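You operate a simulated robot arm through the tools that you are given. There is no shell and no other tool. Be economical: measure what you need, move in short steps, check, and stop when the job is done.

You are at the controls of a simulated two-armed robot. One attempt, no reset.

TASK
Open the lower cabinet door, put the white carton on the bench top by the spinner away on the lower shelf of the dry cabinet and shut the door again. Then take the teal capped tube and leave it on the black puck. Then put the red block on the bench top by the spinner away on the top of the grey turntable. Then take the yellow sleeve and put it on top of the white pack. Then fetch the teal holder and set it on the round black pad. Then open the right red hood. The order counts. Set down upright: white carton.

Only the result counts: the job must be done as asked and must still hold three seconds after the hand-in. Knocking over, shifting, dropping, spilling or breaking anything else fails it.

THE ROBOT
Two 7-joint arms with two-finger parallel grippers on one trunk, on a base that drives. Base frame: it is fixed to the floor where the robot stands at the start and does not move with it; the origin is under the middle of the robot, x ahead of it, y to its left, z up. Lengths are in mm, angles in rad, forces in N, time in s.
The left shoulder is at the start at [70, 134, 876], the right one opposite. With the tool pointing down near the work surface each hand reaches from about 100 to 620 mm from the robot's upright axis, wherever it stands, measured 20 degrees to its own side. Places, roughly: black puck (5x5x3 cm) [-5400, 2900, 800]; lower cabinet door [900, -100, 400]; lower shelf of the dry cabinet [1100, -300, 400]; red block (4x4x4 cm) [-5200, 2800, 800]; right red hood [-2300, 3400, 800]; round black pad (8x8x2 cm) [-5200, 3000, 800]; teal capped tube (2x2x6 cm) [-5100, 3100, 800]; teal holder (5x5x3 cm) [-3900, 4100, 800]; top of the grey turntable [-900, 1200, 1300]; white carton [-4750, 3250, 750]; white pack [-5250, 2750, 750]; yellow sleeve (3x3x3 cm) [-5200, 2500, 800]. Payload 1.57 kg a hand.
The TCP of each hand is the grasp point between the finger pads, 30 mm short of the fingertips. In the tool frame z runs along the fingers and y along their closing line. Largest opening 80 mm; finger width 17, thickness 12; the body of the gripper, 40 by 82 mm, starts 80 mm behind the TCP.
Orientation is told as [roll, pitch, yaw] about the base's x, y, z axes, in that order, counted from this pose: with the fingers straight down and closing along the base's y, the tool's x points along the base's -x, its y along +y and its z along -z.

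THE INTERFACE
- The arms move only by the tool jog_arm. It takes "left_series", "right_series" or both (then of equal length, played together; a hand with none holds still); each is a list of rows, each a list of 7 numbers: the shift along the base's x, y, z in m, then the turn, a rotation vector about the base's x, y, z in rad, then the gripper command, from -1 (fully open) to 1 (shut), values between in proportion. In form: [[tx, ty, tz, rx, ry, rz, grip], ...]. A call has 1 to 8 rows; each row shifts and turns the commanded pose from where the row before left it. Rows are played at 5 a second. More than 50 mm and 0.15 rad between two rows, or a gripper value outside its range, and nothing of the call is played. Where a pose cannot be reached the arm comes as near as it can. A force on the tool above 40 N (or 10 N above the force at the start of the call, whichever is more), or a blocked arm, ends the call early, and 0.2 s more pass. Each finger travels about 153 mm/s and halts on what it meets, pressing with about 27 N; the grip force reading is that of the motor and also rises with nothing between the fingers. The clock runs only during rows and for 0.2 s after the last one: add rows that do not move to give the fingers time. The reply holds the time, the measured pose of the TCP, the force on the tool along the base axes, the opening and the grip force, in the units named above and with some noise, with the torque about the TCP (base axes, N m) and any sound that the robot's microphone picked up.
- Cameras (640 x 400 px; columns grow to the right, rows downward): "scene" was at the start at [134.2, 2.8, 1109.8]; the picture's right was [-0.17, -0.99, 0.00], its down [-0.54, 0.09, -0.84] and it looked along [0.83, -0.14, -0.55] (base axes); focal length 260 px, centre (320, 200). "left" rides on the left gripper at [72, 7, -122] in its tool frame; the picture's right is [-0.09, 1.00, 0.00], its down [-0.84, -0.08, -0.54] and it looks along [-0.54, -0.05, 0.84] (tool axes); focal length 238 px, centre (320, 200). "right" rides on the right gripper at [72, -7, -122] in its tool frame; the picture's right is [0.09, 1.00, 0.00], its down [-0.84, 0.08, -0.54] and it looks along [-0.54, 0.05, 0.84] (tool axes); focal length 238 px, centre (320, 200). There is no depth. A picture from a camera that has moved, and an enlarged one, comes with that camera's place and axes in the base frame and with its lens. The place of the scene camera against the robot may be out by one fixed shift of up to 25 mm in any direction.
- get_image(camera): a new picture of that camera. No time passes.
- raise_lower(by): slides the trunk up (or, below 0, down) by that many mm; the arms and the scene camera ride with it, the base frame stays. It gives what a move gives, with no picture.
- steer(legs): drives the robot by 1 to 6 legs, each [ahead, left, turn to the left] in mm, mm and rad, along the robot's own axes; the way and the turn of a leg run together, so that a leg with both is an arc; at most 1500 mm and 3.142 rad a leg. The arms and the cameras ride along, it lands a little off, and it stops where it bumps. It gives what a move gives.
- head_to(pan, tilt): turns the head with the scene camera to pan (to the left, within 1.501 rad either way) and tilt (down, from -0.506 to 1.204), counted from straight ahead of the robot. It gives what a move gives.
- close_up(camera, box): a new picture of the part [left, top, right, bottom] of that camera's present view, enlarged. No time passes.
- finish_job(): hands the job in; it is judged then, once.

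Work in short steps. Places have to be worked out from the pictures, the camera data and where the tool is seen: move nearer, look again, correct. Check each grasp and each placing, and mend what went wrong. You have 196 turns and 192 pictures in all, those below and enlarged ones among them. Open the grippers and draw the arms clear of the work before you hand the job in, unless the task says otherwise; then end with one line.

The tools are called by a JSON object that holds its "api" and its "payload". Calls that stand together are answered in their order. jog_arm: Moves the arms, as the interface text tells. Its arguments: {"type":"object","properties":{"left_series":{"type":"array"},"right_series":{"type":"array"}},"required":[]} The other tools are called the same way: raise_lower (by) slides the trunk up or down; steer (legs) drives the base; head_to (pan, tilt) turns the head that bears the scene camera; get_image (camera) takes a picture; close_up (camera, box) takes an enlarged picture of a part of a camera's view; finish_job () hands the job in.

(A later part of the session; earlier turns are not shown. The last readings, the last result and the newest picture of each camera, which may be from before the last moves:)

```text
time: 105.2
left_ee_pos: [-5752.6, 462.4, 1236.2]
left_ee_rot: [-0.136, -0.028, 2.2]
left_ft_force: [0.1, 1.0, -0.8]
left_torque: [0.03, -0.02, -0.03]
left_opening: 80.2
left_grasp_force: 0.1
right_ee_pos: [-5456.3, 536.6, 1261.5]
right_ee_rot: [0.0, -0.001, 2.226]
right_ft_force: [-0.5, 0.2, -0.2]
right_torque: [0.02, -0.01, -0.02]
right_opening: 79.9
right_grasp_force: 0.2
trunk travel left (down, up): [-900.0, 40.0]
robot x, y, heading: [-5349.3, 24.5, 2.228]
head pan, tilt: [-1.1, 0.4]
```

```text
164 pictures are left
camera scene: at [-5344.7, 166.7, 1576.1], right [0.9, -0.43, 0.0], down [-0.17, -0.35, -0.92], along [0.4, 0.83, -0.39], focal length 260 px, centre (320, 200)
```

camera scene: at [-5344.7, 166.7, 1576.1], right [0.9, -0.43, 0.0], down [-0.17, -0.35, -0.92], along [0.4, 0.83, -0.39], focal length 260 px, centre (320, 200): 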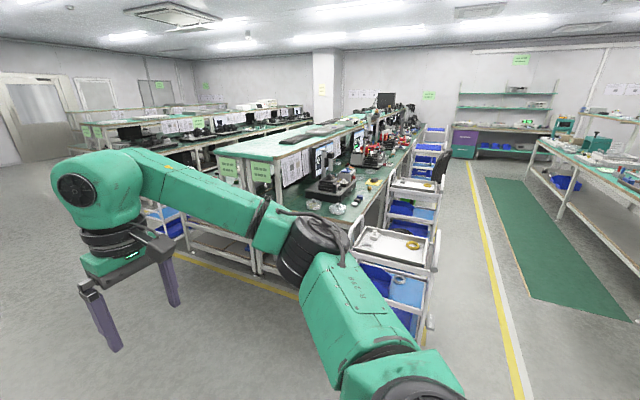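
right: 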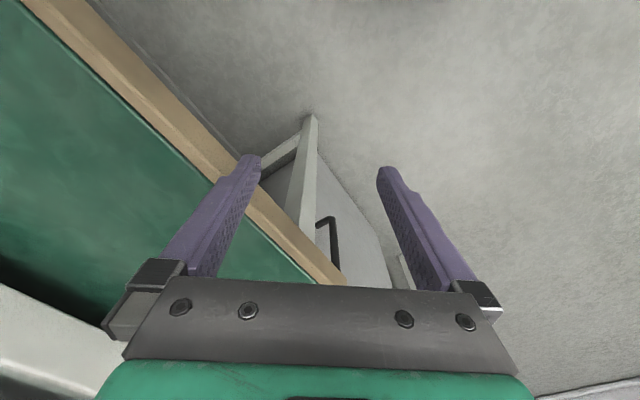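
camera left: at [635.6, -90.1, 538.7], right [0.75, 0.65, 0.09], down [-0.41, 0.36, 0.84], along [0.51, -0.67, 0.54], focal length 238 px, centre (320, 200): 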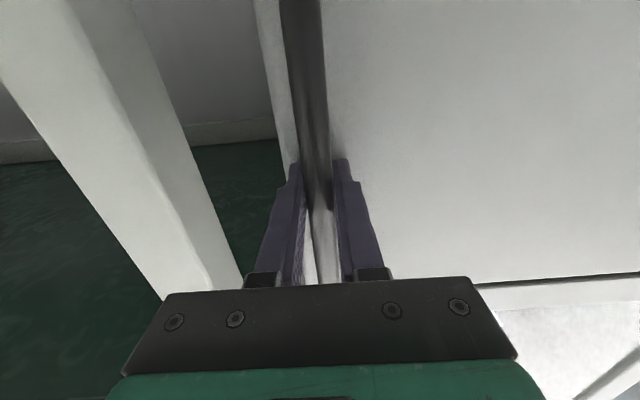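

I retry the drive with legal leg lengths.

{"api": "steer", "payload": {"legs": [[1400, -60, 0], [900, -60, 0]]}}

{"api": "get_image", "payload": {"camera": "scene"}}

```text
time: 116.4
left_ee_pos: [-7046.9, 2341.0, 1236.4]
left_ee_rot: [-0.137, -0.031, 2.194]
left_ft_force: [-0.6, -0.4, -0.4]
left_torque: [-0.01, -0.03, 0.03]
left_opening: 80.1
left_grasp_force: 0.0
right_ee_pos: [-6749.1, 2413.6, 1261.9]
right_ee_rot: [0.0, 0.0, 2.22]
right_ft_force: [-0.2, -0.3, 0.1]
right_torque: [-0.01, 0.02, 0.0]
right_opening: 79.8
right_grasp_force: 0.1
trunk travel left (down, up): [-900.0, 40.0]
robot x, y, heading: [-6646.0, 1905.1, 2.217]
head pan, tilt: [-1.1, 0.4]
```

```text
163 pictures are left
camera scene: at [-6640.8, 2042.5, 1576.2], right [0.9, -0.44, 0.0], down [-0.17, -0.35, -0.92], along [0.4, 0.83, -0.39], focal length 260 px, centre (320, 200)
```

scene: 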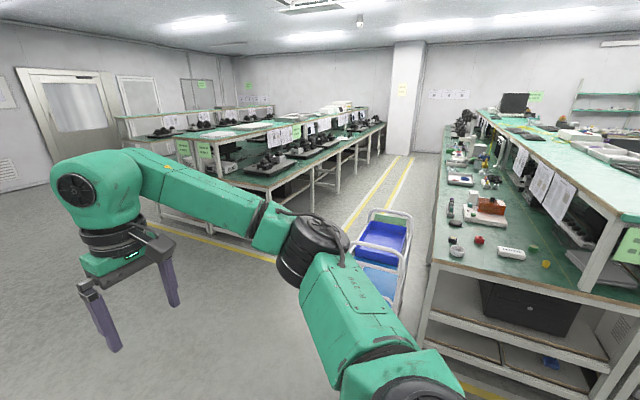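

The target bench is in view at right. I zoom in on it.

{"api": "close_up", "payload": {"camera": "scene", "box": [420, 100, 600, 290]}}

```text
2.11 times, centred on (510, 195) of scene
camera zoom: at [-6640.8, 2042.5, 1576.2], right [0.9, -0.44, 0.0], down [-0.17, -0.35, -0.92], along [0.4, 0.83, -0.39], focal length 546 px, centre (-80, 210)
```

zoom: 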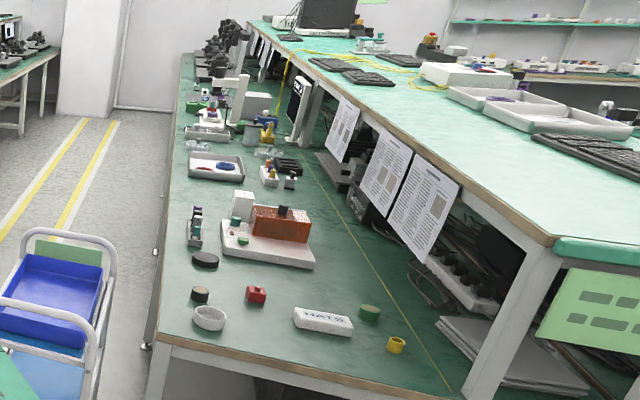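

Layout is clear: sleeve, white pack, red block, puck, pad, rack and spinner lie along this side of the bench. I drive around the blue cart into the aisle and turn to face the bench near the spinner.

{"api": "steer", "payload": {"legs": [[850, 0, 0], [0, 0, -1.493], [1400, 0, 0], [750, 0, 0]]}}

{"api": "head_to", "payload": {"pan": -0.9, "tilt": 0.6}}

{"api": "get_image", "payload": {"camera": "scene"}}

```text
time: 134.7
left_ee_pos: [-5087.8, 4326.7, 1236.4]
left_ee_rot: [-0.135, -0.031, 0.631]
left_ft_force: [-0.2, 0.4, 0.7]
left_torque: [-0.02, 0.01, 0.01]
left_opening: 80.4
left_grasp_force: 0.2
right_ee_pos: [-5011.6, 4030.6, 1261.3]
right_ee_rot: [0.002, -0.001, 0.657]
right_ft_force: [-0.5, 0.8, 0.4]
right_torque: [0.01, 0.03, -0.01]
right_opening: 80.0
right_grasp_force: 0.1
trunk travel left (down, up): [-900.0, 40.0]
robot x, y, heading: [-5520.9, 3923.4, 0.654]
head pan, tilt: [-1.1, 0.4]
```

```text
time: 135.4
left_ee_pos: [-5085.0, 4326.7, 1235.4]
left_ee_rot: [-0.136, -0.032, 0.631]
left_ft_force: [0.3, 0.0, -0.7]
left_torque: [0.01, -0.01, 0.02]
left_opening: 80.2
left_grasp_force: 0.1
right_ee_pos: [-5010.6, 4030.8, 1262.4]
right_ee_rot: [0.003, 0.001, 0.659]
right_ft_force: [0.3, 0.6, -0.3]
right_torque: [-0.01, 0.0, -0.04]
right_opening: 80.1
right_grasp_force: 0.1
trunk travel left (down, up): [-900.0, 40.0]
robot x, y, heading: [-5522.1, 3919.2, 0.659]
head pan, tilt: [-0.901, 0.6]
```

```text
161 pictures are left
camera scene: at [-5400.0, 3950.7, 1558.0], right [-0.24, -0.97, 0.0], down [-0.55, 0.14, -0.83], along [0.8, -0.2, -0.56], focal length 260 px, centre (320, 200)
```

scene: 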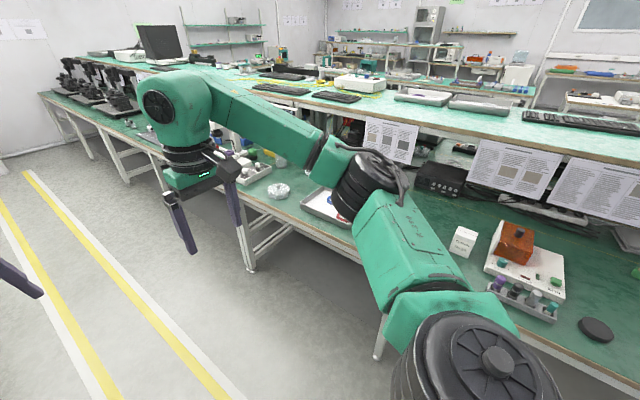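

The white carton stands just left of the spinner, at about [-4805,3204]. I turn to face the bench, lower the trunk, and look.

{"api": "steer", "payload": {"legs": [[0, 0, -1.505]]}}

{"api": "raise_lower", "payload": {"by": -300}}

{"api": "head_to", "payload": {"pan": 0.0, "tilt": 0.5}}

{"api": "get_image", "payload": {"camera": "scene"}}

```text
time: 139.5
left_ee_pos: [-5089.8, 3513.6, 1235.7]
left_ee_rot: [-0.135, -0.029, -0.876]
left_ft_force: [0.3, 0.0, 0.1]
left_torque: [0.0, -0.01, -0.01]
left_opening: 79.8
left_grasp_force: 0.0
right_ee_pos: [-5381.8, 3420.3, 1261.1]
right_ee_rot: [-0.001, 0.0, -0.848]
right_ft_force: [-0.7, -0.4, -0.1]
right_torque: [0.0, 0.02, -0.01]
right_opening: 79.7
right_grasp_force: 0.0
trunk travel left (down, up): [-900.0, 40.0]
robot x, y, heading: [-5520.9, 3925.0, -0.85]
head pan, tilt: [-0.901, 0.6]
```

```text
time: 142.5
left_ee_pos: [-5091.8, 3514.9, 935.8]
left_ee_rot: [-0.138, -0.028, -0.874]
left_ft_force: [-1.0, -0.1, -0.2]
left_torque: [0.0, 0.02, 0.01]
left_opening: 80.1
left_grasp_force: 0.0
right_ee_pos: [-5383.2, 3421.8, 962.1]
right_ee_rot: [0.001, -0.001, -0.847]
right_ft_force: [-0.7, 0.4, -0.7]
right_torque: [-0.05, 0.0, -0.02]
right_opening: 80.1
right_grasp_force: 0.0
trunk travel left (down, up): [-600.0, 340.0]
robot x, y, heading: [-5522.1, 3920.6, -0.847]
head pan, tilt: [-0.901, 0.6]
```

```text
time: 143.7
left_ee_pos: [-5091.6, 3513.9, 935.5]
left_ee_rot: [-0.136, -0.03, -0.872]
left_ft_force: [0.2, -0.4, 0.1]
left_torque: [0.02, -0.02, -0.03]
left_opening: 80.0
left_grasp_force: 0.1
right_ee_pos: [-5383.3, 3420.5, 961.3]
right_ee_rot: [0.002, -0.001, -0.849]
right_ft_force: [0.1, 0.8, -0.9]
right_torque: [-0.01, 0.0, 0.0]
right_opening: 80.2
right_grasp_force: 0.0
trunk travel left (down, up): [-600.0, 340.0]
robot x, y, heading: [-5516.7, 3926.5, -0.848]
head pan, tilt: [0.0, 0.499]
```

```text
160 pictures are left
camera scene: at [-5432.4, 3835.1, 1267.0], right [-0.75, -0.66, 0.0], down [-0.32, 0.36, -0.88], along [0.58, -0.66, -0.48], focal length 260 px, centre (320, 200)
```

scene: 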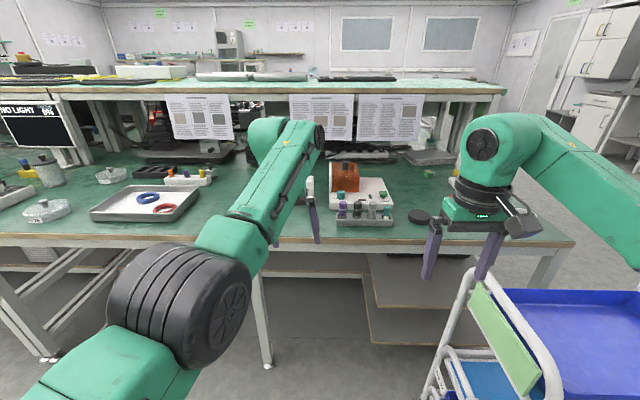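

The left arm hides the carton; the blue cart stands close on the right. I sidestep left 240 mm and move ahead 300, then look from the side with the right camera.

{"api": "steer", "payload": {"legs": [[0, 240, 0], [300, 0, 0]]}}

{"api": "get_image", "payload": {"camera": "scene"}}

{"api": "get_image", "payload": {"camera": "right"}}

```text
time: 147.1
left_ee_pos: [-4711.3, 3444.8, 936.5]
left_ee_rot: [-0.136, -0.03, -0.869]
left_ft_force: [-0.2, 0.0, -0.3]
left_torque: [-0.02, 0.03, 0.0]
left_opening: 80.0
left_grasp_force: 0.0
right_ee_pos: [-5002.1, 3350.4, 961.8]
right_ee_rot: [0.001, 0.0, -0.843]
right_ft_force: [-0.5, 0.0, -0.8]
right_torque: [0.01, 0.04, -0.01]
right_opening: 79.9
right_grasp_force: 0.0
trunk travel left (down, up): [-600.0, 340.0]
robot x, y, heading: [-5143.6, 3853.5, -0.845]
head pan, tilt: [0.0, 0.499]
```

```text
159 pictures are left
camera scene: at [-5053.7, 3765.0, 1267.0], right [-0.75, -0.66, 0.0], down [-0.32, 0.36, -0.88], along [0.58, -0.66, -0.48], focal length 260 px, centre (320, 200)
```

scene: 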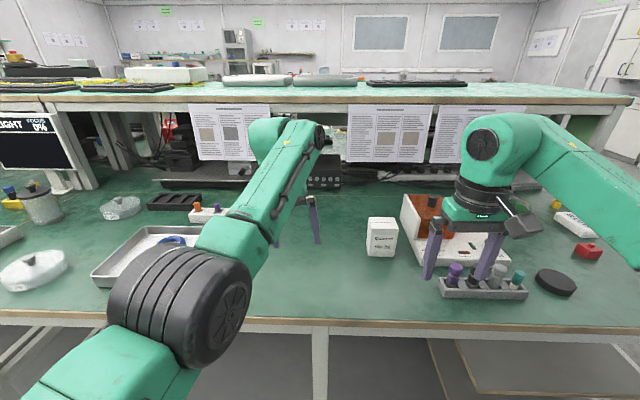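

```text
158 pictures are left
camera right: at [-5054.9, 3399.6, 1082.7], right [0.68, 0.73, 0.0], down [0.61, -0.57, 0.54], along [0.4, -0.37, -0.84], focal length 238 px, centre (320, 200)
```

right: 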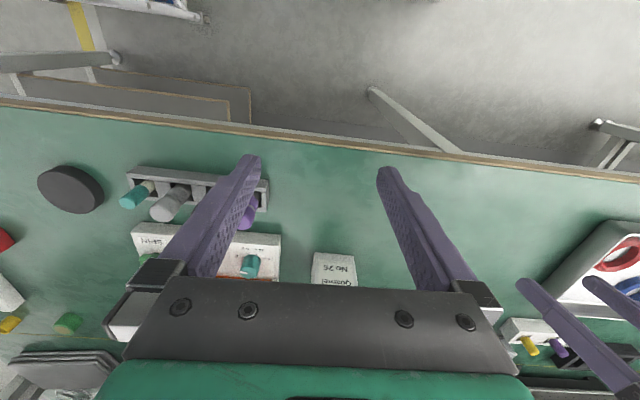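

I zoom into the carton to measure it.

{"api": "close_up", "payload": {"camera": "scene", "box": [330, 190, 490, 300]}}

{"api": "close_up", "payload": {"camera": "right", "box": [280, 220, 400, 295]}}

```text
3.64 times, centred on (410, 245) of scene
camera zoom: at [-5053.7, 3765.0, 1267.0], right [-0.75, -0.66, 0.0], down [-0.32, 0.36, -0.88], along [0.58, -0.66, -0.48], focal length 944 px, centre (-7, 36)
```

zoom: 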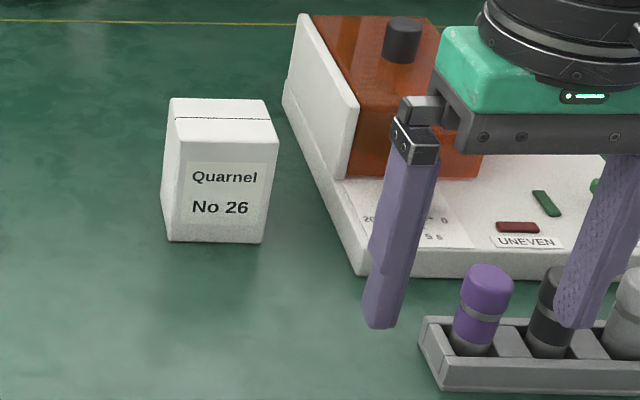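

```text
5.33 times, centred on (340, 258) of right
camera zoom: at [-5054.9, 3399.6, 1082.7], right [0.68, 0.73, 0.0], down [0.61, -0.57, 0.54], along [0.4, -0.37, -0.84], focal length 1271 px, centre (213, -107)
```

zoom: 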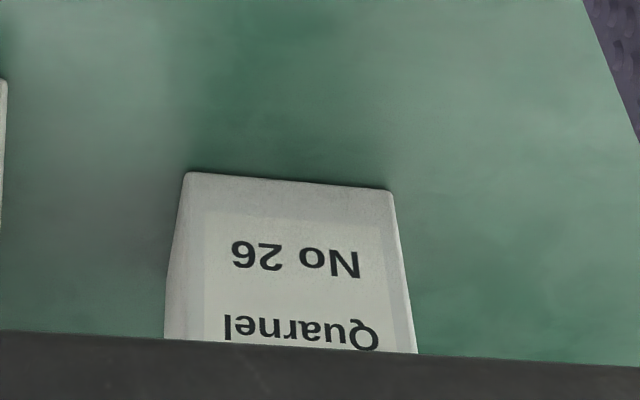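

The carton is about 70 wide, ~40 deep, ~105 high. I'll grip it by its sides with the hand tilted 30° below horizontal (so it can be placed in the cabinet). I drive ahead 130 and tilt the right hand into a pre-grasp pose.

{"api": "steer", "payload": {"legs": [[130, 0, 0]]}}

{"api": "jog_arm", "payload": {"right_series": [[0.0067, 0.006, -0.01, -0.1122, -0.0996, 0, -1], [0.0067, 0.006, -0.01, -0.1122, -0.0996, 0, -1], [0.0067, 0.006, -0.01, -0.1122, -0.0996, 0, -1], [0.0067, 0.006, -0.01, -0.1122, -0.0996, 0, -1], [0.0067, 0.006, -0.01, -0.1122, -0.0996, 0, -1], [0.0067, 0.006, -0.01, -0.1122, -0.0996, 0, -1], [0.0067, 0.006, -0.01, -0.1122, -0.0996, 0, -1], [0, 0, 0, 0, 0, 0, -1]]}}

{"api": "get_image", "payload": {"camera": "scene"}}

{"api": "get_image", "payload": {"camera": "right"}}

```text
time: 148.4
left_ee_pos: [-4627.5, 3346.6, 936.1]
left_ee_rot: [-0.135, -0.032, -0.874]
left_ft_force: [-0.2, 0.7, 0.3]
left_torque: [0.0, 0.01, 0.0]
left_opening: 80.0
left_grasp_force: 0.0
right_ee_pos: [-4918.9, 3251.6, 961.5]
right_ee_rot: [0.002, -0.001, -0.847]
right_ft_force: [0.0, -0.2, 0.1]
right_torque: [0.02, 0.02, -0.03]
right_opening: 80.1
right_grasp_force: 0.1
trunk travel left (down, up): [-600.0, 340.0]
robot x, y, heading: [-5057.4, 3756.9, -0.851]
head pan, tilt: [0.0, 0.499]
```

```text
time: 150.2
left_ee_pos: [-4627.6, 3345.8, 935.3]
left_ee_rot: [-0.138, -0.03, -0.875]
left_ft_force: [0.7, 0.3, -0.2]
left_torque: [0.03, 0.02, -0.05]
left_opening: 79.8
left_grasp_force: 0.0
right_ee_pos: [-4870.4, 3293.9, 889.8]
right_ee_rot: [0.009, -1.052, -0.854]
right_ft_force: [-0.3, 0.4, 0.7]
right_torque: [0.03, 0.02, -0.01]
right_opening: 80.2
right_grasp_force: 0.1
trunk travel left (down, up): [-600.0, 340.0]
robot x, y, heading: [-5059.8, 3758.5, -0.853]
head pan, tilt: [0.0, 0.499]
```

```text
155 pictures are left
camera scene: at [-4967.9, 3666.8, 1267.0], right [-0.75, -0.66, 0.0], down [-0.32, 0.36, -0.88], along [0.58, -0.66, -0.48], focal length 260 px, centre (320, 200)
```

scene: 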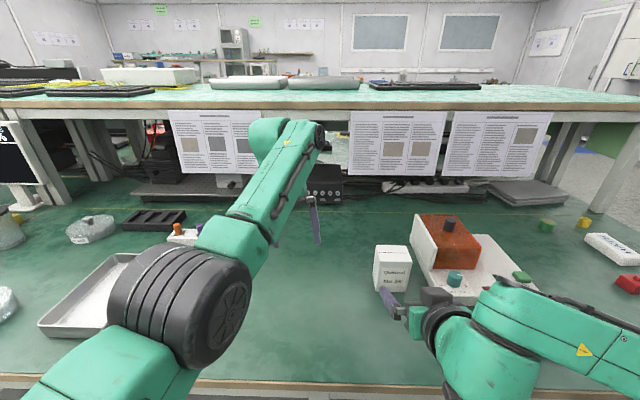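

```text
154 pictures are left
camera right: at [-4970.2, 3395.9, 888.5], right [0.71, 0.7, -0.08], down [0.02, 0.09, 1.0], along [0.7, -0.71, 0.05], focal length 238 px, centre (320, 200)
```

right: 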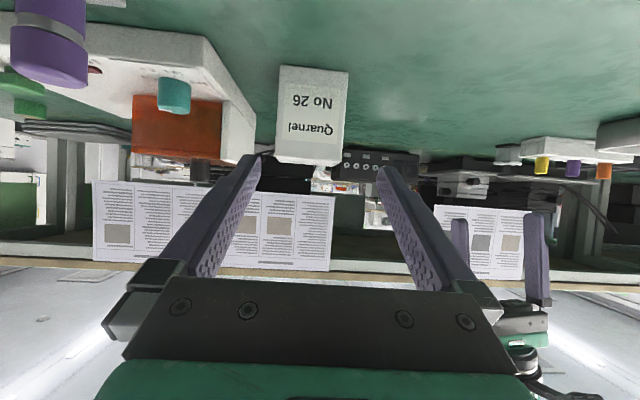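

Carton centre is laterally aligned (l≈-164 vs TCP -163), its front face ≈100 mm ahead of the TCP, bench z≈766. I descend and move in partway.

{"api": "jog_arm", "payload": {"right_series": [[0.007, -0.007, -0.03, 0, 0, 0, -1], [0.007, -0.007, -0.03, 0, 0, 0, -1], [0.0165, -0.019, 0, 0, 0, 0, -1], [0.0165, -0.019, 0, 0, 0, 0, -1], [0, 0, 0, 0, 0, 0, -1]]}}

{"api": "get_image", "payload": {"camera": "right"}}

{"api": "close_up", "payload": {"camera": "scene", "box": [340, 220, 480, 320]}}

```text
time: 151.4
left_ee_pos: [-4626.6, 3345.1, 936.0]
left_ee_rot: [-0.137, -0.031, -0.875]
left_ft_force: [0.7, 0.2, -0.8]
left_torque: [0.0, 0.03, 0.0]
left_opening: 79.7
left_grasp_force: 0.0
right_ee_pos: [-4823.2, 3240.5, 830.5]
right_ee_rot: [0.008, -1.052, -0.853]
right_ft_force: [-0.1, 0.4, 0.8]
right_torque: [0.01, 0.01, -0.04]
right_opening: 79.8
right_grasp_force: 0.1
trunk travel left (down, up): [-600.0, 340.0]
robot x, y, heading: [-5055.8, 3753.2, -0.847]
head pan, tilt: [0.0, 0.499]
```

```text
153 pictures are left
camera right: at [-4922.9, 3341.2, 827.5], right [0.71, 0.7, -0.08], down [0.02, 0.09, 1.0], along [0.7, -0.71, 0.05], focal length 238 px, centre (320, 200)
```

right: 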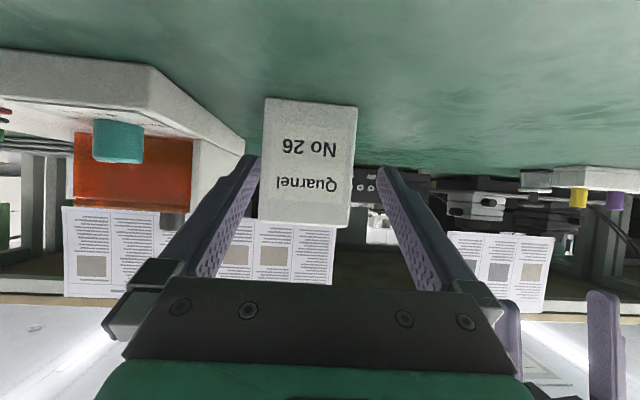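

```text
4.00 times, centred on (410, 270) of scene
camera zoom: at [-4968.3, 3667.2, 1267.1], right [-0.75, -0.66, 0.0], down [-0.32, 0.36, -0.88], along [0.58, -0.66, -0.48], focal length 1038 px, centre (-40, -80)
```

zoom: 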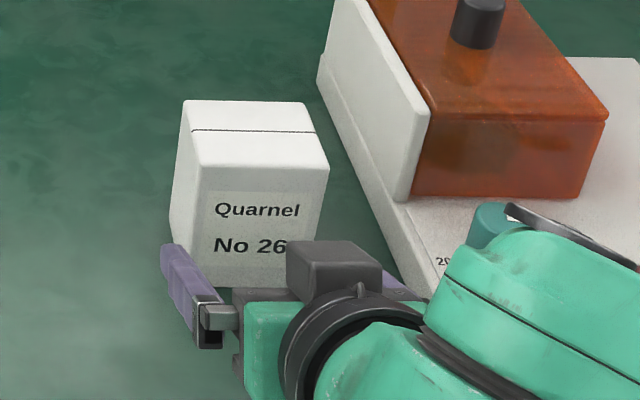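

The carton is ≈7 mm to the right of the tool axis and 37 mm ahead of the TCP. I correct laterally and check once before sliding in.

{"api": "jog_arm", "payload": {"right_series": [[-0.0053, -0.0047, 0, 0, 0, 0, -1], [0, 0, 0, 0, 0, 0, -1]]}}

{"api": "close_up", "payload": {"camera": "right", "box": [220, 80, 420, 240]}}

```text
time: 152.0
left_ee_pos: [-4625.5, 3346.6, 935.7]
left_ee_rot: [-0.136, -0.03, -0.874]
left_ft_force: [-0.1, -0.2, -0.1]
left_torque: [-0.02, 0.0, 0.0]
left_opening: 80.2
left_grasp_force: 0.2
right_ee_pos: [-4830.3, 3234.1, 829.8]
right_ee_rot: [0.007, -1.05, -0.851]
right_ft_force: [-0.6, 0.2, 1.1]
right_torque: [0.02, -0.04, 0.01]
right_opening: 80.0
right_grasp_force: 0.0
trunk travel left (down, up): [-600.0, 340.0]
robot x, y, heading: [-5056.0, 3753.9, -0.847]
head pan, tilt: [0.0, 0.499]
```

```text
2.50 times, centred on (320, 160) of right
camera zoom: at [-4928.9, 3337.3, 826.7], right [0.71, 0.7, -0.08], down [0.02, 0.09, 1.0], along [0.7, -0.71, 0.05], focal length 596 px, centre (320, 300)
```

zoom: 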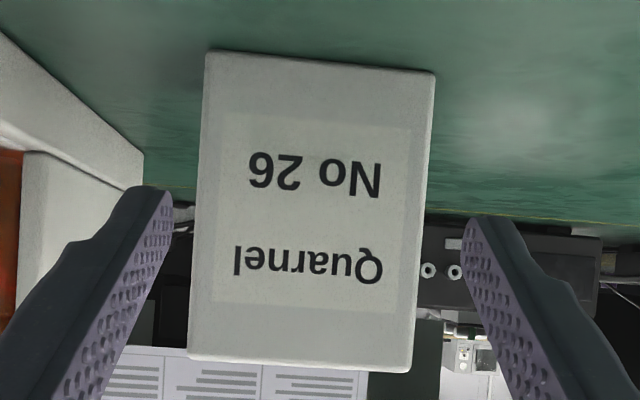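

Nearly centred; 2 mm more right while sliding in 52 mm, then close.

{"api": "jog_arm", "payload": {"right_series": [[0.011, -0.0145, 0, 0, 0, 0, -1], [0.0114, -0.013, 0, 0, 0, 0, -1], [0.0114, -0.013, 0, 0, 0, 0, -1], [0, 0, 0, 0, 0, 0, -1], [0, 0, 0, 0, 0, 0, 1], [0, 0, 0, 0, 0, 0, 1]]}}

{"api": "get_image", "payload": {"camera": "right"}}

{"api": "close_up", "payload": {"camera": "scene", "box": [340, 220, 480, 320]}}

```text
time: 153.4
left_ee_pos: [-4626.4, 3345.2, 935.6]
left_ee_rot: [-0.136, -0.03, -0.875]
left_ft_force: [1.0, -0.3, -0.7]
left_torque: [-0.04, -0.01, 0.02]
left_opening: 80.0
left_grasp_force: 0.1
right_ee_pos: [-4795.7, 3194.7, 830.8]
right_ee_rot: [0.009, -1.052, -0.851]
right_ft_force: [-0.3, 1.0, -0.6]
right_torque: [-0.02, 0.02, -0.01]
right_opening: 74.6
right_grasp_force: 26.6
trunk travel left (down, up): [-600.0, 340.0]
robot x, y, heading: [-5059.4, 3754.5, -0.851]
head pan, tilt: [0.0, 0.499]
```

```text
150 pictures are left
camera right: at [-4893.7, 3296.6, 828.8], right [0.71, 0.69, -0.08], down [0.02, 0.09, 1.0], along [0.7, -0.71, 0.05], focal length 238 px, centre (320, 200)
```

right: 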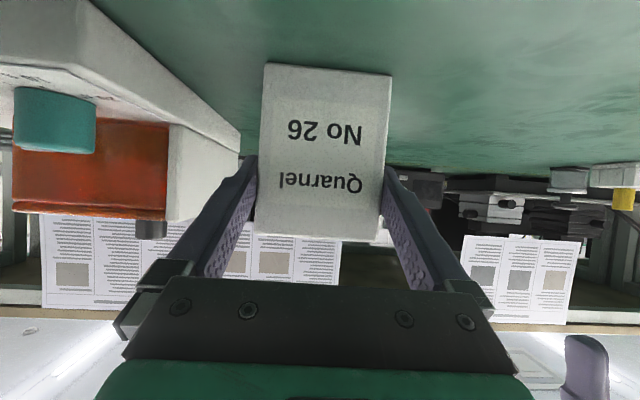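

```text
4.00 times, centred on (410, 270) of scene
camera zoom: at [-4967.8, 3666.6, 1266.9], right [-0.75, -0.66, 0.0], down [-0.32, 0.36, -0.88], along [0.58, -0.66, -0.48], focal length 1038 px, centre (-40, -80)
```

zoom: 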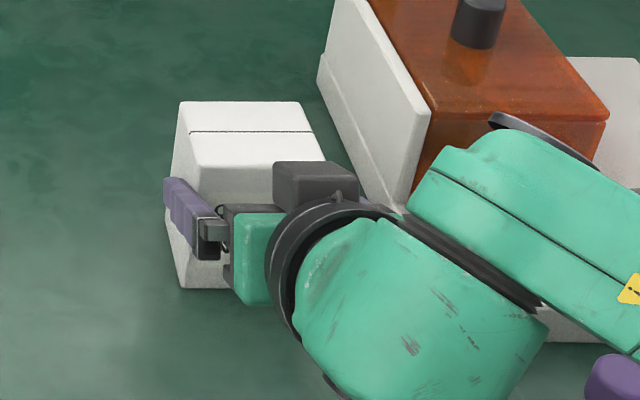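

Fingers hold 74.6 mm width but only the front 26 mm of the carton. I open, slide 28 mm deeper and close again.

{"api": "jog_arm", "payload": {"right_series": [[0, 0, 0, 0, 0, 0, -1], [0, 0, 0, 0, 0, 0, -1], [0.0092, -0.0106, 0, 0, 0, 0, -1], [0.0092, -0.0106, 0, 0, 0, 0, -1], [0, 0, 0, 0, 0, 0, -1], [0, 0, 0, 0, 0, 0, 1], [0, 0, 0, 0, 0, 0, 1]]}}

{"api": "get_image", "payload": {"camera": "right"}}

```text
time: 155.0
left_ee_pos: [-4626.6, 3345.7, 934.2]
left_ee_rot: [-0.135, -0.029, -0.874]
left_ft_force: [-0.4, 0.0, -0.1]
left_torque: [0.02, 0.02, -0.01]
left_opening: 79.9
left_grasp_force: 0.1
right_ee_pos: [-4776.6, 3176.4, 829.0]
right_ee_rot: [0.008, -1.05, -0.852]
right_ft_force: [-1.0, 0.7, 0.1]
right_torque: [-0.1, 0.03, -0.04]
right_opening: 74.8
right_grasp_force: 27.2
trunk travel left (down, up): [-600.0, 340.0]
robot x, y, heading: [-5053.6, 3754.3, -0.845]
head pan, tilt: [0.0, 0.499]
```

```text
148 pictures are left
camera right: at [-4875.4, 3276.4, 826.8], right [0.72, 0.69, -0.08], down [0.02, 0.09, 1.0], along [0.7, -0.71, 0.05], focal length 238 px, centre (320, 200)
```

right: 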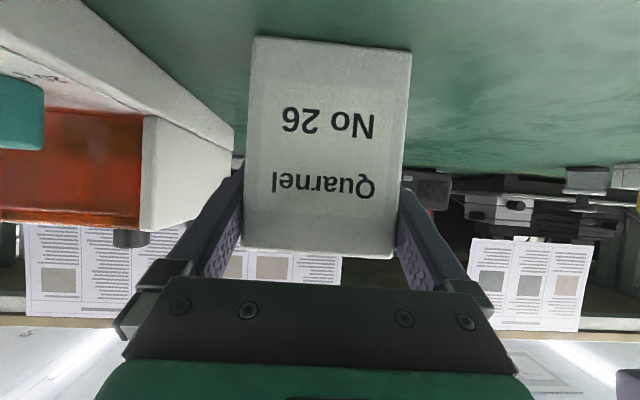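

Good grip, with the carton base ≈69 mm below TCP. I lift it 150 mm and look.

{"api": "jog_arm", "payload": {"right_series": [[0, 0, 0.02, 0, 0, 0, 1], [0, 0, 0.03, 0, 0, 0, 1], [0, 0, 0.04, 0, 0, 0, 1], [0, 0, 0.04, 0, 0, 0, 1], [0, 0, 0.02, 0, 0, 0, 1]]}}

{"api": "get_image", "payload": {"camera": "right"}}

{"api": "get_image", "payload": {"camera": "scene"}}

```text
time: 156.2
left_ee_pos: [-4626.5, 3345.2, 934.9]
left_ee_rot: [-0.136, -0.03, -0.875]
left_ft_force: [-0.1, -0.7, -0.1]
left_torque: [0.0, 0.0, 0.01]
left_opening: 80.2
left_grasp_force: 0.1
right_ee_pos: [-4775.1, 3175.2, 980.9]
right_ee_rot: [0.008, -1.049, -0.853]
right_ft_force: [1.0, 0.3, -1.3]
right_torque: [-0.03, -0.03, 0.0]
right_opening: 74.8
right_grasp_force: 27.5
trunk travel left (down, up): [-600.0, 340.0]
robot x, y, heading: [-5059.1, 3753.6, -0.854]
head pan, tilt: [0.0, 0.499]
```

```text
147 pictures are left
camera right: at [-4874.7, 3277.3, 979.1], right [0.71, 0.7, -0.08], down [0.02, 0.09, 1.0], along [0.7, -0.71, 0.05], focal length 238 px, centre (320, 200)
```

right: 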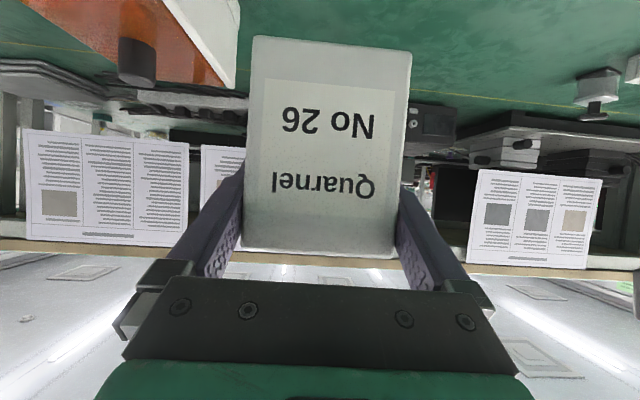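

```text
146 pictures are left
camera scene: at [-4967.5, 3666.5, 1266.9], right [-0.75, -0.66, 0.0], down [-0.32, 0.36, -0.88], along [0.58, -0.66, -0.48], focal length 260 px, centre (320, 200)
```

scene: 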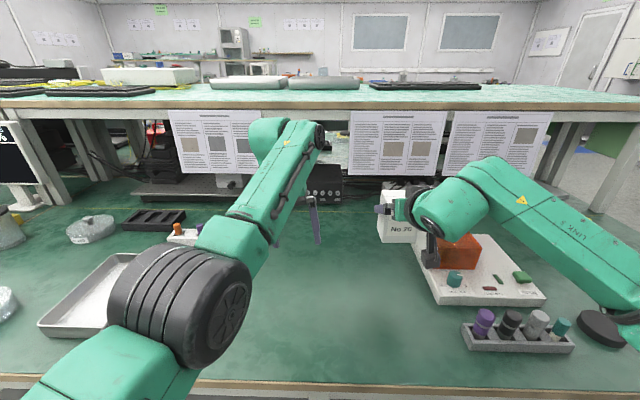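

The carton is firmly held. I back off, raise, tuck the left arm closer, then start the return trip with the first legs.

{"api": "steer", "payload": {"legs": [[-480, 0, 0]]}}

{"api": "raise_lower", "payload": {"by": 200}}

{"api": "jog_arm", "payload": {"left_series": [[-0.0043, 0.0442, 0, 0, 0, 0, -1], [-0.0043, 0.0442, 0, 0, 0, 0, -1], [-0.0043, 0.0442, 0, 0, 0, 0, -1], [-0.0043, 0.0442, 0, 0, 0, 0, -1], [-0.0043, 0.0442, 0, 0, 0, 0, -1], [-0.0043, 0.0442, 0, 0, 0, 0, -1], [0, 0, 0, 0, 0, 0, -1]]}}

{"api": "steer", "payload": {"legs": [[0, 0, -1.567], [1450, 0, 0]]}}

{"api": "head_to", "payload": {"pan": 0.3, "tilt": 0.5}}

{"api": "get_image", "payload": {"camera": "scene"}}

```text
time: 159.1
left_ee_pos: [-4945.8, 3707.7, 935.0]
left_ee_rot: [-0.135, -0.03, -0.875]
left_ft_force: [-0.2, -0.9, 0.3]
left_torque: [0.01, -0.01, -0.01]
left_opening: 80.3
left_grasp_force: 0.1
right_ee_pos: [-5095.4, 3537.7, 980.9]
right_ee_rot: [0.009, -1.052, -0.855]
right_ft_force: [-0.1, -0.5, -0.8]
right_torque: [-0.03, -0.02, 0.04]
right_opening: 74.7
right_grasp_force: 27.1
trunk travel left (down, up): [-600.0, 340.0]
robot x, y, heading: [-5375.8, 4117.5, -0.851]
head pan, tilt: [0.0, 0.499]
```

```text
time: 161.2
left_ee_pos: [-4945.8, 3706.8, 1136.7]
left_ee_rot: [-0.136, -0.029, -0.876]
left_ft_force: [-0.1, -0.3, -0.6]
left_torque: [0.02, 0.01, 0.02]
left_opening: 80.0
left_grasp_force: 0.2
right_ee_pos: [-5095.0, 3536.7, 1180.3]
right_ee_rot: [0.008, -1.051, -0.854]
right_ft_force: [-0.6, -0.6, -1.6]
right_torque: [0.0, -0.09, 0.01]
right_opening: 74.8
right_grasp_force: 27.1
trunk travel left (down, up): [-800.0, 140.0]
robot x, y, heading: [-5375.8, 4114.2, -0.854]
head pan, tilt: [0.0, 0.499]
```

```text
time: 162.8
left_ee_pos: [-4840.2, 3871.1, 1155.6]
left_ee_rot: [-0.137, -0.029, -0.877]
left_ft_force: [0.0, -0.8, 0.3]
left_torque: [-0.01, 0.01, 0.01]
left_opening: 80.2
left_grasp_force: 0.1
left hand out of reach, approached as far as the arm can: row 1, 2, 3, 4, 5, 6
right_ee_pos: [-5095.2, 3535.8, 1181.2]
right_ee_rot: [0.009, -1.05, -0.854]
right_ft_force: [-0.1, 0.0, -1.7]
right_torque: [0.0, 0.02, -0.02]
right_opening: 75.0
right_grasp_force: 26.5
trunk travel left (down, up): [-800.0, 140.0]
robot x, y, heading: [-5374.8, 4115.3, -0.848]
head pan, tilt: [0.0, 0.499]
```

```text
time: 174.0
left_ee_pos: [-6782.8, 2628.5, 1157.2]
left_ee_rot: [-0.137, -0.029, -2.491]
left_ft_force: [0.0, 0.2, -0.4]
left_torque: [-0.01, -0.01, 0.01]
left_opening: 80.2
left_grasp_force: 0.0
right_ee_pos: [-7105.9, 2898.0, 1182.1]
right_ee_rot: [0.007, -1.051, -2.467]
right_ft_force: [0.1, 1.0, -1.2]
right_torque: [0.0, 0.0, 0.03]
right_opening: 74.8
right_grasp_force: 27.3
trunk travel left (down, up): [-800.0, 140.0]
robot x, y, heading: [-6518.6, 3156.6, -2.463]
head pan, tilt: [0.0, 0.499]
```

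```text
time: 174.8
left_ee_pos: [-6784.2, 2627.3, 1155.9]
left_ee_rot: [-0.135, -0.03, -2.49]
left_ft_force: [0.3, 0.0, -0.4]
left_torque: [0.05, 0.0, -0.01]
left_opening: 80.1
left_grasp_force: 0.0
right_ee_pos: [-7107.4, 2898.6, 1180.8]
right_ee_rot: [0.008, -1.051, -2.466]
right_ft_force: [-0.1, -1.0, -2.7]
right_torque: [-0.02, -0.01, 0.01]
right_opening: 74.6
right_grasp_force: 26.9
trunk travel left (down, up): [-800.0, 140.0]
robot x, y, heading: [-6517.5, 3150.2, -2.46]
head pan, tilt: [0.3, 0.499]
```

```text
145 pictures are left
camera scene: at [-6610.4, 3063.5, 1466.9], right [-0.83, 0.56, 0.0], down [0.27, 0.4, -0.88], along [-0.49, -0.73, -0.48], focal length 260 px, centre (320, 200)
```

scene: 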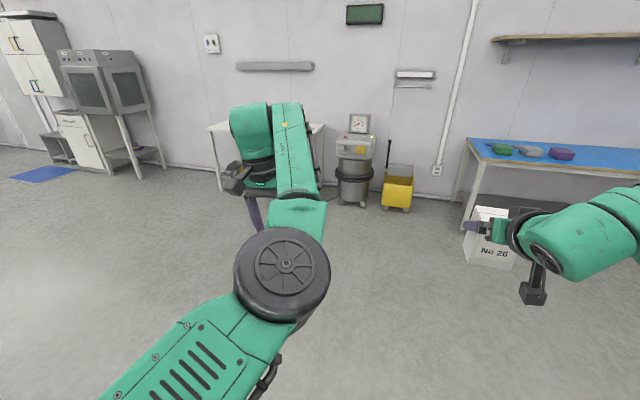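

Path clear. I drive on to the open corridor, turn toward the cabinet side and go down it.

{"api": "steer", "payload": {"legs": [[1400, 0, 0], [0, 0, 1.614], [1500, 0, 0], [1500, 0, 0], [1500, 0, 0]]}}

{"api": "head_to", "payload": {"pan": 0.5, "tilt": 0.4}}

{"api": "get_image", "payload": {"camera": "scene"}}

```text
time: 206.7
left_ee_pos: [-3979.1, -1177.0, 1156.9]
left_ee_rot: [-0.137, -0.029, -0.806]
left_ft_force: [-0.1, 0.1, 0.2]
left_torque: [0.0, 0.0, 0.0]
left_opening: 79.9
left_grasp_force: 0.1
right_ee_pos: [-4209.5, -1528.7, 1181.6]
right_ee_rot: [0.008, -1.052, -0.784]
right_ft_force: [-0.1, 0.4, -1.0]
right_torque: [-0.02, -0.02, 0.04]
right_opening: 74.9
right_grasp_force: 26.5
trunk travel left (down, up): [-800.0, 140.0]
robot x, y, heading: [-4530.9, -969.9, -0.776]
head pan, tilt: [0.3, 0.499]
```

```text
time: 207.4
left_ee_pos: [-3979.0, -1177.5, 1156.9]
left_ee_rot: [-0.136, -0.029, -0.806]
left_ft_force: [0.4, -0.6, -0.6]
left_torque: [-0.01, -0.02, -0.03]
left_opening: 80.0
left_grasp_force: 0.0
right_ee_pos: [-4210.5, -1528.7, 1180.5]
right_ee_rot: [0.007, -1.051, -0.783]
right_ft_force: [0.0, -0.4, -1.9]
right_torque: [0.04, -0.01, -0.02]
right_opening: 74.6
right_grasp_force: 26.9
trunk travel left (down, up): [-800.0, 140.0]
robot x, y, heading: [-4528.9, -968.0, -0.776]
head pan, tilt: [0.499, 0.4]
```

```text
144 pictures are left
camera scene: at [-4408.9, -1013.5, 1476.0], right [-0.28, -0.96, 0.0], down [-0.37, 0.11, -0.92], along [0.88, -0.26, -0.39], focal length 260 px, centre (320, 200)
```

scene: 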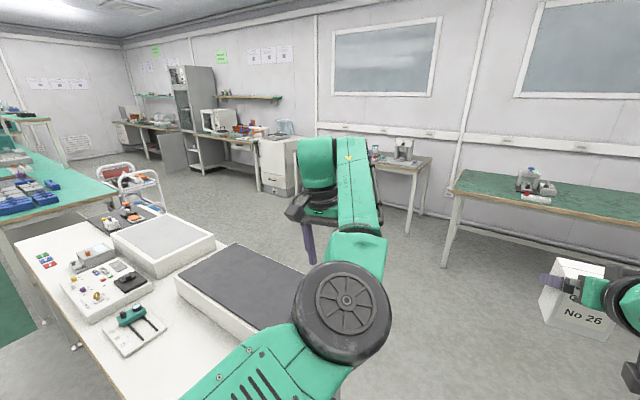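

The table's end is close on my left; I sidestep right, proceed to the aisle and drive back towards the cabinet.

{"api": "steer", "payload": {"legs": [[0, -150, -0.07], [1000, 0, 0], [780, 0, 0], [0, 0, 1.57], [1500, 0, 0]]}}

{"api": "head_to", "payload": {"pan": 0.0, "tilt": 0.4}}

{"api": "get_image", "payload": {"camera": "scene"}}

```text
time: 228.3
left_ee_pos: [-2023.6, -958.7, 1157.1]
left_ee_rot: [-0.135, -0.031, 0.646]
left_ft_force: [0.1, 0.1, -1.2]
left_torque: [0.0, 0.01, 0.04]
left_opening: 80.0
left_grasp_force: 0.1
right_ee_pos: [-1702.2, -1229.2, 1181.3]
right_ee_rot: [0.006, -1.051, 0.67]
right_ft_force: [0.5, -0.1, -2.1]
right_torque: [-0.01, -0.04, 0.0]
right_opening: 74.6
right_grasp_force: 26.6
trunk travel left (down, up): [-800.0, 140.0]
robot x, y, heading: [-2294.7, -1481.7, 0.67]
head pan, tilt: [0.499, 0.4]
```

```text
time: 229.3
left_ee_pos: [-2023.4, -957.3, 1156.7]
left_ee_rot: [-0.136, -0.029, 0.646]
left_ft_force: [-0.4, 0.0, 0.3]
left_torque: [0.02, 0.03, 0.03]
left_opening: 80.1
left_grasp_force: 0.0
right_ee_pos: [-1702.6, -1227.9, 1181.4]
right_ee_rot: [0.007, -1.05, 0.668]
right_ft_force: [0.6, 0.8, -1.5]
right_torque: [0.01, -0.01, 0.0]
right_opening: 74.9
right_grasp_force: 26.7
trunk travel left (down, up): [-800.0, 140.0]
robot x, y, heading: [-2293.4, -1478.7, 0.673]
head pan, tilt: [0.0, 0.4]
```

```text
143 pictures are left
camera scene: at [-2186.5, -1374.0, 1476.1], right [0.62, -0.78, 0.0], down [-0.3, -0.24, -0.92], along [0.72, 0.57, -0.39], focal length 260 px, centre (320, 200)
```

scene: 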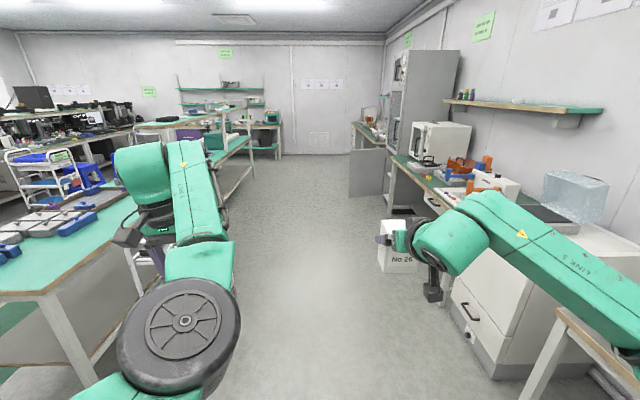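

The cabinet door is visible, still open. I drive 2.9 m along the aisle.

{"api": "steer", "payload": {"legs": [[0, 0, 0.05], [1500, 0, 0], [1400, 0, 0]]}}

{"api": "head_to", "payload": {"pan": -0.4, "tilt": 0.6}}

{"api": "get_image", "payload": {"camera": "scene"}}

```text
time: 243.7
left_ee_pos: [93.2, 1012.3, 1156.2]
left_ee_rot: [-0.136, -0.031, 0.702]
left_ft_force: [0.2, 0.4, 0.0]
left_torque: [0.04, -0.02, 0.01]
left_opening: 80.0
left_grasp_force: 0.1
right_ee_pos: [429.6, 758.6, 1181.9]
right_ee_rot: [0.008, -1.051, 0.723]
right_ft_force: [0.2, -0.3, -0.9]
right_torque: [0.02, -0.01, 0.0]
right_opening: 74.7
right_grasp_force: 26.8
trunk travel left (down, up): [-800.0, 140.0]
robot x, y, heading: [-152.6, 474.0, 0.724]
head pan, tilt: [0.0, 0.4]
```

```text
time: 244.6
left_ee_pos: [93.5, 1011.9, 1157.2]
left_ee_rot: [-0.138, -0.03, 0.702]
left_ft_force: [-0.2, 0.5, -0.5]
left_torque: [-0.01, 0.0, -0.01]
left_opening: 79.9
left_grasp_force: 0.1
right_ee_pos: [428.7, 759.1, 1181.1]
right_ee_rot: [0.007, -1.052, 0.724]
right_ft_force: [-0.3, 0.1, -2.0]
right_torque: [-0.01, 0.05, -0.01]
right_opening: 74.5
right_grasp_force: 27.2
trunk travel left (down, up): [-800.0, 140.0]
robot x, y, heading: [-151.7, 476.1, 0.726]
head pan, tilt: [-0.4, 0.6]
```

```text
142 pictures are left
camera scene: at [-30.7, 554.8, 1457.9], right [0.32, -0.95, 0.0], down [-0.54, -0.18, -0.82], along [0.78, 0.27, -0.57], focal length 260 px, centre (320, 200)
```

scene: 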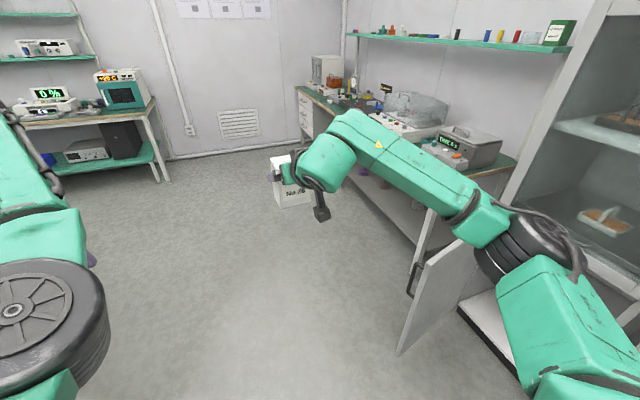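

I turn to face the cabinet, sidestep left 250 and lower the trunk partway, then look.

{"api": "steer", "payload": {"legs": [[0, 0, -1.572], [0, 250, 0]]}}

{"api": "raise_lower", "payload": {"by": -400}}

{"api": "head_to", "payload": {"pan": 0.0, "tilt": 0.5}}

{"api": "get_image", "payload": {"camera": "scene"}}

```text
time: 250.2
left_ee_pos: [573.2, 404.1, 1157.7]
left_ee_rot: [-0.135, -0.028, -0.856]
left_ft_force: [-0.1, 0.2, 0.5]
left_torque: [0.02, -0.02, 0.0]
left_opening: 79.9
left_grasp_force: 0.1
right_ee_pos: [324.6, 64.1, 1180.6]
right_ee_rot: [0.011, -1.052, -0.836]
right_ft_force: [0.3, -0.1, -1.2]
right_torque: [0.0, 0.01, 0.02]
right_opening: 74.6
right_grasp_force: 26.7
trunk travel left (down, up): [-800.0, 140.0]
robot x, y, heading: [37.2, 642.3, -0.833]
head pan, tilt: [-0.4, 0.6]
```

```text
time: 254.0
left_ee_pos: [574.1, 405.8, 757.3]
left_ee_rot: [-0.135, -0.03, -0.856]
left_ft_force: [-0.3, -0.2, -0.3]
left_torque: [0.0, -0.01, 0.0]
left_opening: 79.9
left_grasp_force: 0.2
right_ee_pos: [325.3, 65.2, 781.0]
right_ee_rot: [0.007, -1.051, -0.835]
right_ft_force: [0.1, -0.3, -1.6]
right_torque: [0.01, -0.01, -0.03]
right_opening: 74.6
right_grasp_force: 27.1
trunk travel left (down, up): [-400.0, 540.0]
robot x, y, heading: [33.0, 639.1, -0.834]
head pan, tilt: [-0.4, 0.6]
```

```text
time: 254.9
left_ee_pos: [573.7, 406.8, 758.4]
left_ee_rot: [-0.137, -0.029, -0.856]
left_ft_force: [-0.2, 0.7, 0.8]
left_torque: [0.03, -0.02, -0.01]
left_opening: 80.2
left_grasp_force: 0.1
right_ee_pos: [325.8, 66.6, 782.3]
right_ee_rot: [0.009, -1.052, -0.835]
right_ft_force: [1.0, 0.3, -1.6]
right_torque: [-0.02, -0.02, -0.01]
right_opening: 74.5
right_grasp_force: 27.3
trunk travel left (down, up): [-400.0, 540.0]
robot x, y, heading: [31.7, 642.7, -0.83]
head pan, tilt: [0.0, 0.499]
```

```text
141 pictures are left
camera scene: at [125.2, 554.0, 1066.9], right [-0.74, -0.67, 0.0], down [-0.32, 0.35, -0.88], along [0.59, -0.65, -0.48], focal length 260 px, centre (320, 200)
```

scene: 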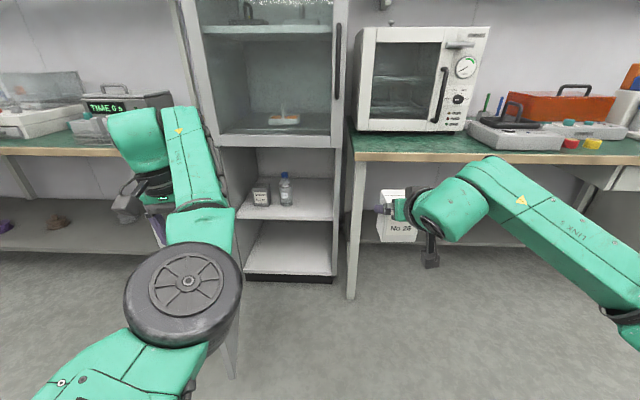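

The shelf (z≈412) has a box and bottle at its left; its right half is free. Before approaching I need the left hand tucked: I try pulling it straight back.

{"api": "jog_arm", "payload": {"left_series": [[-0.027, 0.0295, 0.02, 0, 0, 0, -1], [-0.027, 0.0295, 0.02, 0, 0, 0, -1], [-0.027, 0.0295, 0.02, 0, 0, 0, -1], [-0.027, 0.0295, 0.02, 0, 0, 0, -1], [-0.027, 0.0295, 0.0, 0, 0, 0, -1], [-0.027, 0.0295, 0.0, 0, 0, 0, -1]]}}

{"api": "get_image", "payload": {"camera": "scene"}}

```text
time: 256.3
left_ee_pos: [570.9, 410.2, 785.2]
left_ee_rot: [-0.135, -0.028, -0.857]
left_ft_force: [0.4, -0.1, -0.4]
left_torque: [0.0, 0.01, 0.0]
left_opening: 80.0
left_grasp_force: 0.1
left hand out of reach, approached as far as the arm can: row 1, 2, 3, 4, 5, 6
right_ee_pos: [325.6, 67.0, 779.0]
right_ee_rot: [0.008, -1.048, -0.833]
right_ft_force: [0.1, -0.6, -1.8]
right_torque: [0.01, -0.02, 0.0]
right_opening: 74.7
right_grasp_force: 27.2
trunk travel left (down, up): [-400.0, 540.0]
robot x, y, heading: [33.8, 643.7, -0.83]
head pan, tilt: [0.0, 0.499]
```

```text
140 pictures are left
camera scene: at [125.4, 554.0, 1066.9], right [-0.74, -0.67, 0.0], down [-0.32, 0.35, -0.88], along [0.59, -0.65, -0.48], focal length 260 px, centre (320, 200)
```

scene: 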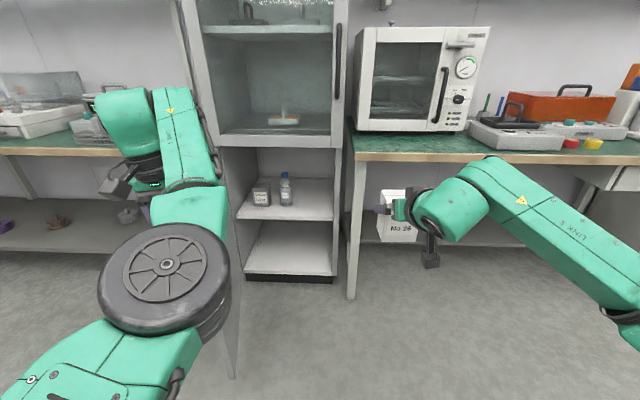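

The left arm seems pinned against a joint limit. I command it back forward/down to regain a clean pose and see how it responds.

{"api": "jog_arm", "payload": {"left_series": [[0.027, -0.0295, -0.03, 0, 0, 0, -1], [0.027, -0.0295, -0.03, 0, 0, 0, -1], [0.027, -0.0295, -0.03, 0, 0, 0, -1], [0.027, -0.0295, -0.03, 0, 0, 0, -1]]}}

```text
time: 257.3
left_ee_pos: [613.3, 359.8, 699.2]
left_ee_rot: [-0.135, -0.028, -0.854]
left_ft_force: [-0.7, 0.0, -0.6]
left_torque: [-0.01, 0.0, 0.0]
left_opening: 79.8
left_grasp_force: 0.1
left hand out of reach, approached as far as the arm can: row 2, 3, 4
right_ee_pos: [326.4, 66.8, 781.6]
right_ee_rot: [0.008, -1.05, -0.833]
right_ft_force: [-0.5, -0.2, -0.8]
right_torque: [0.03, -0.01, -0.02]
right_opening: 74.6
right_grasp_force: 26.6
trunk travel left (down, up): [-400.0, 540.0]
robot x, y, heading: [35.6, 642.0, -0.832]
head pan, tilt: [0.0, 0.499]
```

I fix the small roll error in the left hand and try moving back again from here.

{"api": "jog_arm", "payload": {"left_series": [[-0.013, 0.015, 0.02, 0.091, -0.0996, 0, -1], [-0.02, 0.022, 0.02, 0, 0, 0, -1], [-0.027, 0.0295, 0.0, 0, 0, 0, -1], [-0.027, 0.0295, 0, 0, 0, 0, -1], [-0.027, 0.0295, 0, 0, 0, 0, -1], [-0.027, 0.0295, 0, 0, 0, 0, -1], [0, 0, 0, 0, 0, 0, -1]]}}

```text
time: 258.9
left_ee_pos: [596.2, 482.3, 750.8]
left_ee_rot: [-0.001, -0.026, -0.86]
left_ft_force: [-0.3, -0.7, 0.6]
left_torque: [-0.02, 0.03, 0.01]
left_opening: 80.1
left_grasp_force: 0.1
left hand out of reach, approached as far as the arm can: row 3, 4, 5, 6
right_ee_pos: [324.2, 67.5, 781.2]
right_ee_rot: [0.006, -1.051, -0.834]
right_ft_force: [-0.3, 0.0, -1.4]
right_torque: [-0.01, -0.01, -0.02]
right_opening: 74.7
right_grasp_force: 27.0
trunk travel left (down, up): [-400.0, 540.0]
robot x, y, heading: [30.8, 640.9, -0.831]
head pan, tilt: [0.0, 0.499]
```

Still pinned along a shell. I try yawing the hand while pulling back, to free the wrist.

{"api": "jog_arm", "payload": {"left_series": [[-0.01, 0.011, 0, 0, 0, 0.15, -1], [-0.01, 0.011, 0, 0, 0, 0.15, -1], [-0.01, 0.011, 0, 0, 0, 0.15, -1], [-0.01, 0.011, 0, 0, 0, 0.15, -1], [-0.01, 0.011, 0, 0, 0, 0.15, -1], [0, 0, 0, 0, 0, 0, -1]]}}

{"api": "get_image", "payload": {"camera": "scene"}}

```text
time: 260.3
left_ee_pos: [590.2, 544.2, 751.2]
left_ee_rot: [0.0, -0.024, -0.107]
left_ft_force: [0.1, -0.3, -0.2]
left_torque: [-0.03, -0.03, -0.02]
left_opening: 79.9
left_grasp_force: 0.0
left hand out of reach, approached as far as the arm can: row 1, 2, 3, 4, 5
right_ee_pos: [323.5, 66.4, 779.8]
right_ee_rot: [0.007, -1.051, -0.835]
right_ft_force: [0.7, -0.8, -2.3]
right_torque: [0.03, 0.04, 0.01]
right_opening: 74.7
right_grasp_force: 26.5
trunk travel left (down, up): [-400.0, 540.0]
robot x, y, heading: [33.4, 637.3, -0.836]
head pan, tilt: [0.0, 0.499]
```

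```text
139 pictures are left
camera scene: at [125.3, 554.0, 1066.9], right [-0.74, -0.67, 0.0], down [-0.32, 0.35, -0.88], along [0.59, -0.65, -0.48], focal length 260 px, centre (320, 200)
```

scene: 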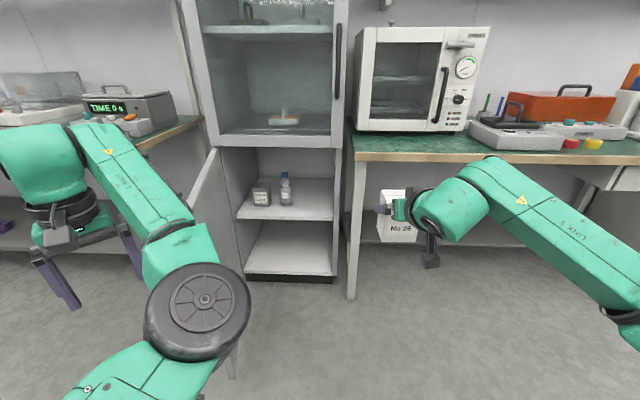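

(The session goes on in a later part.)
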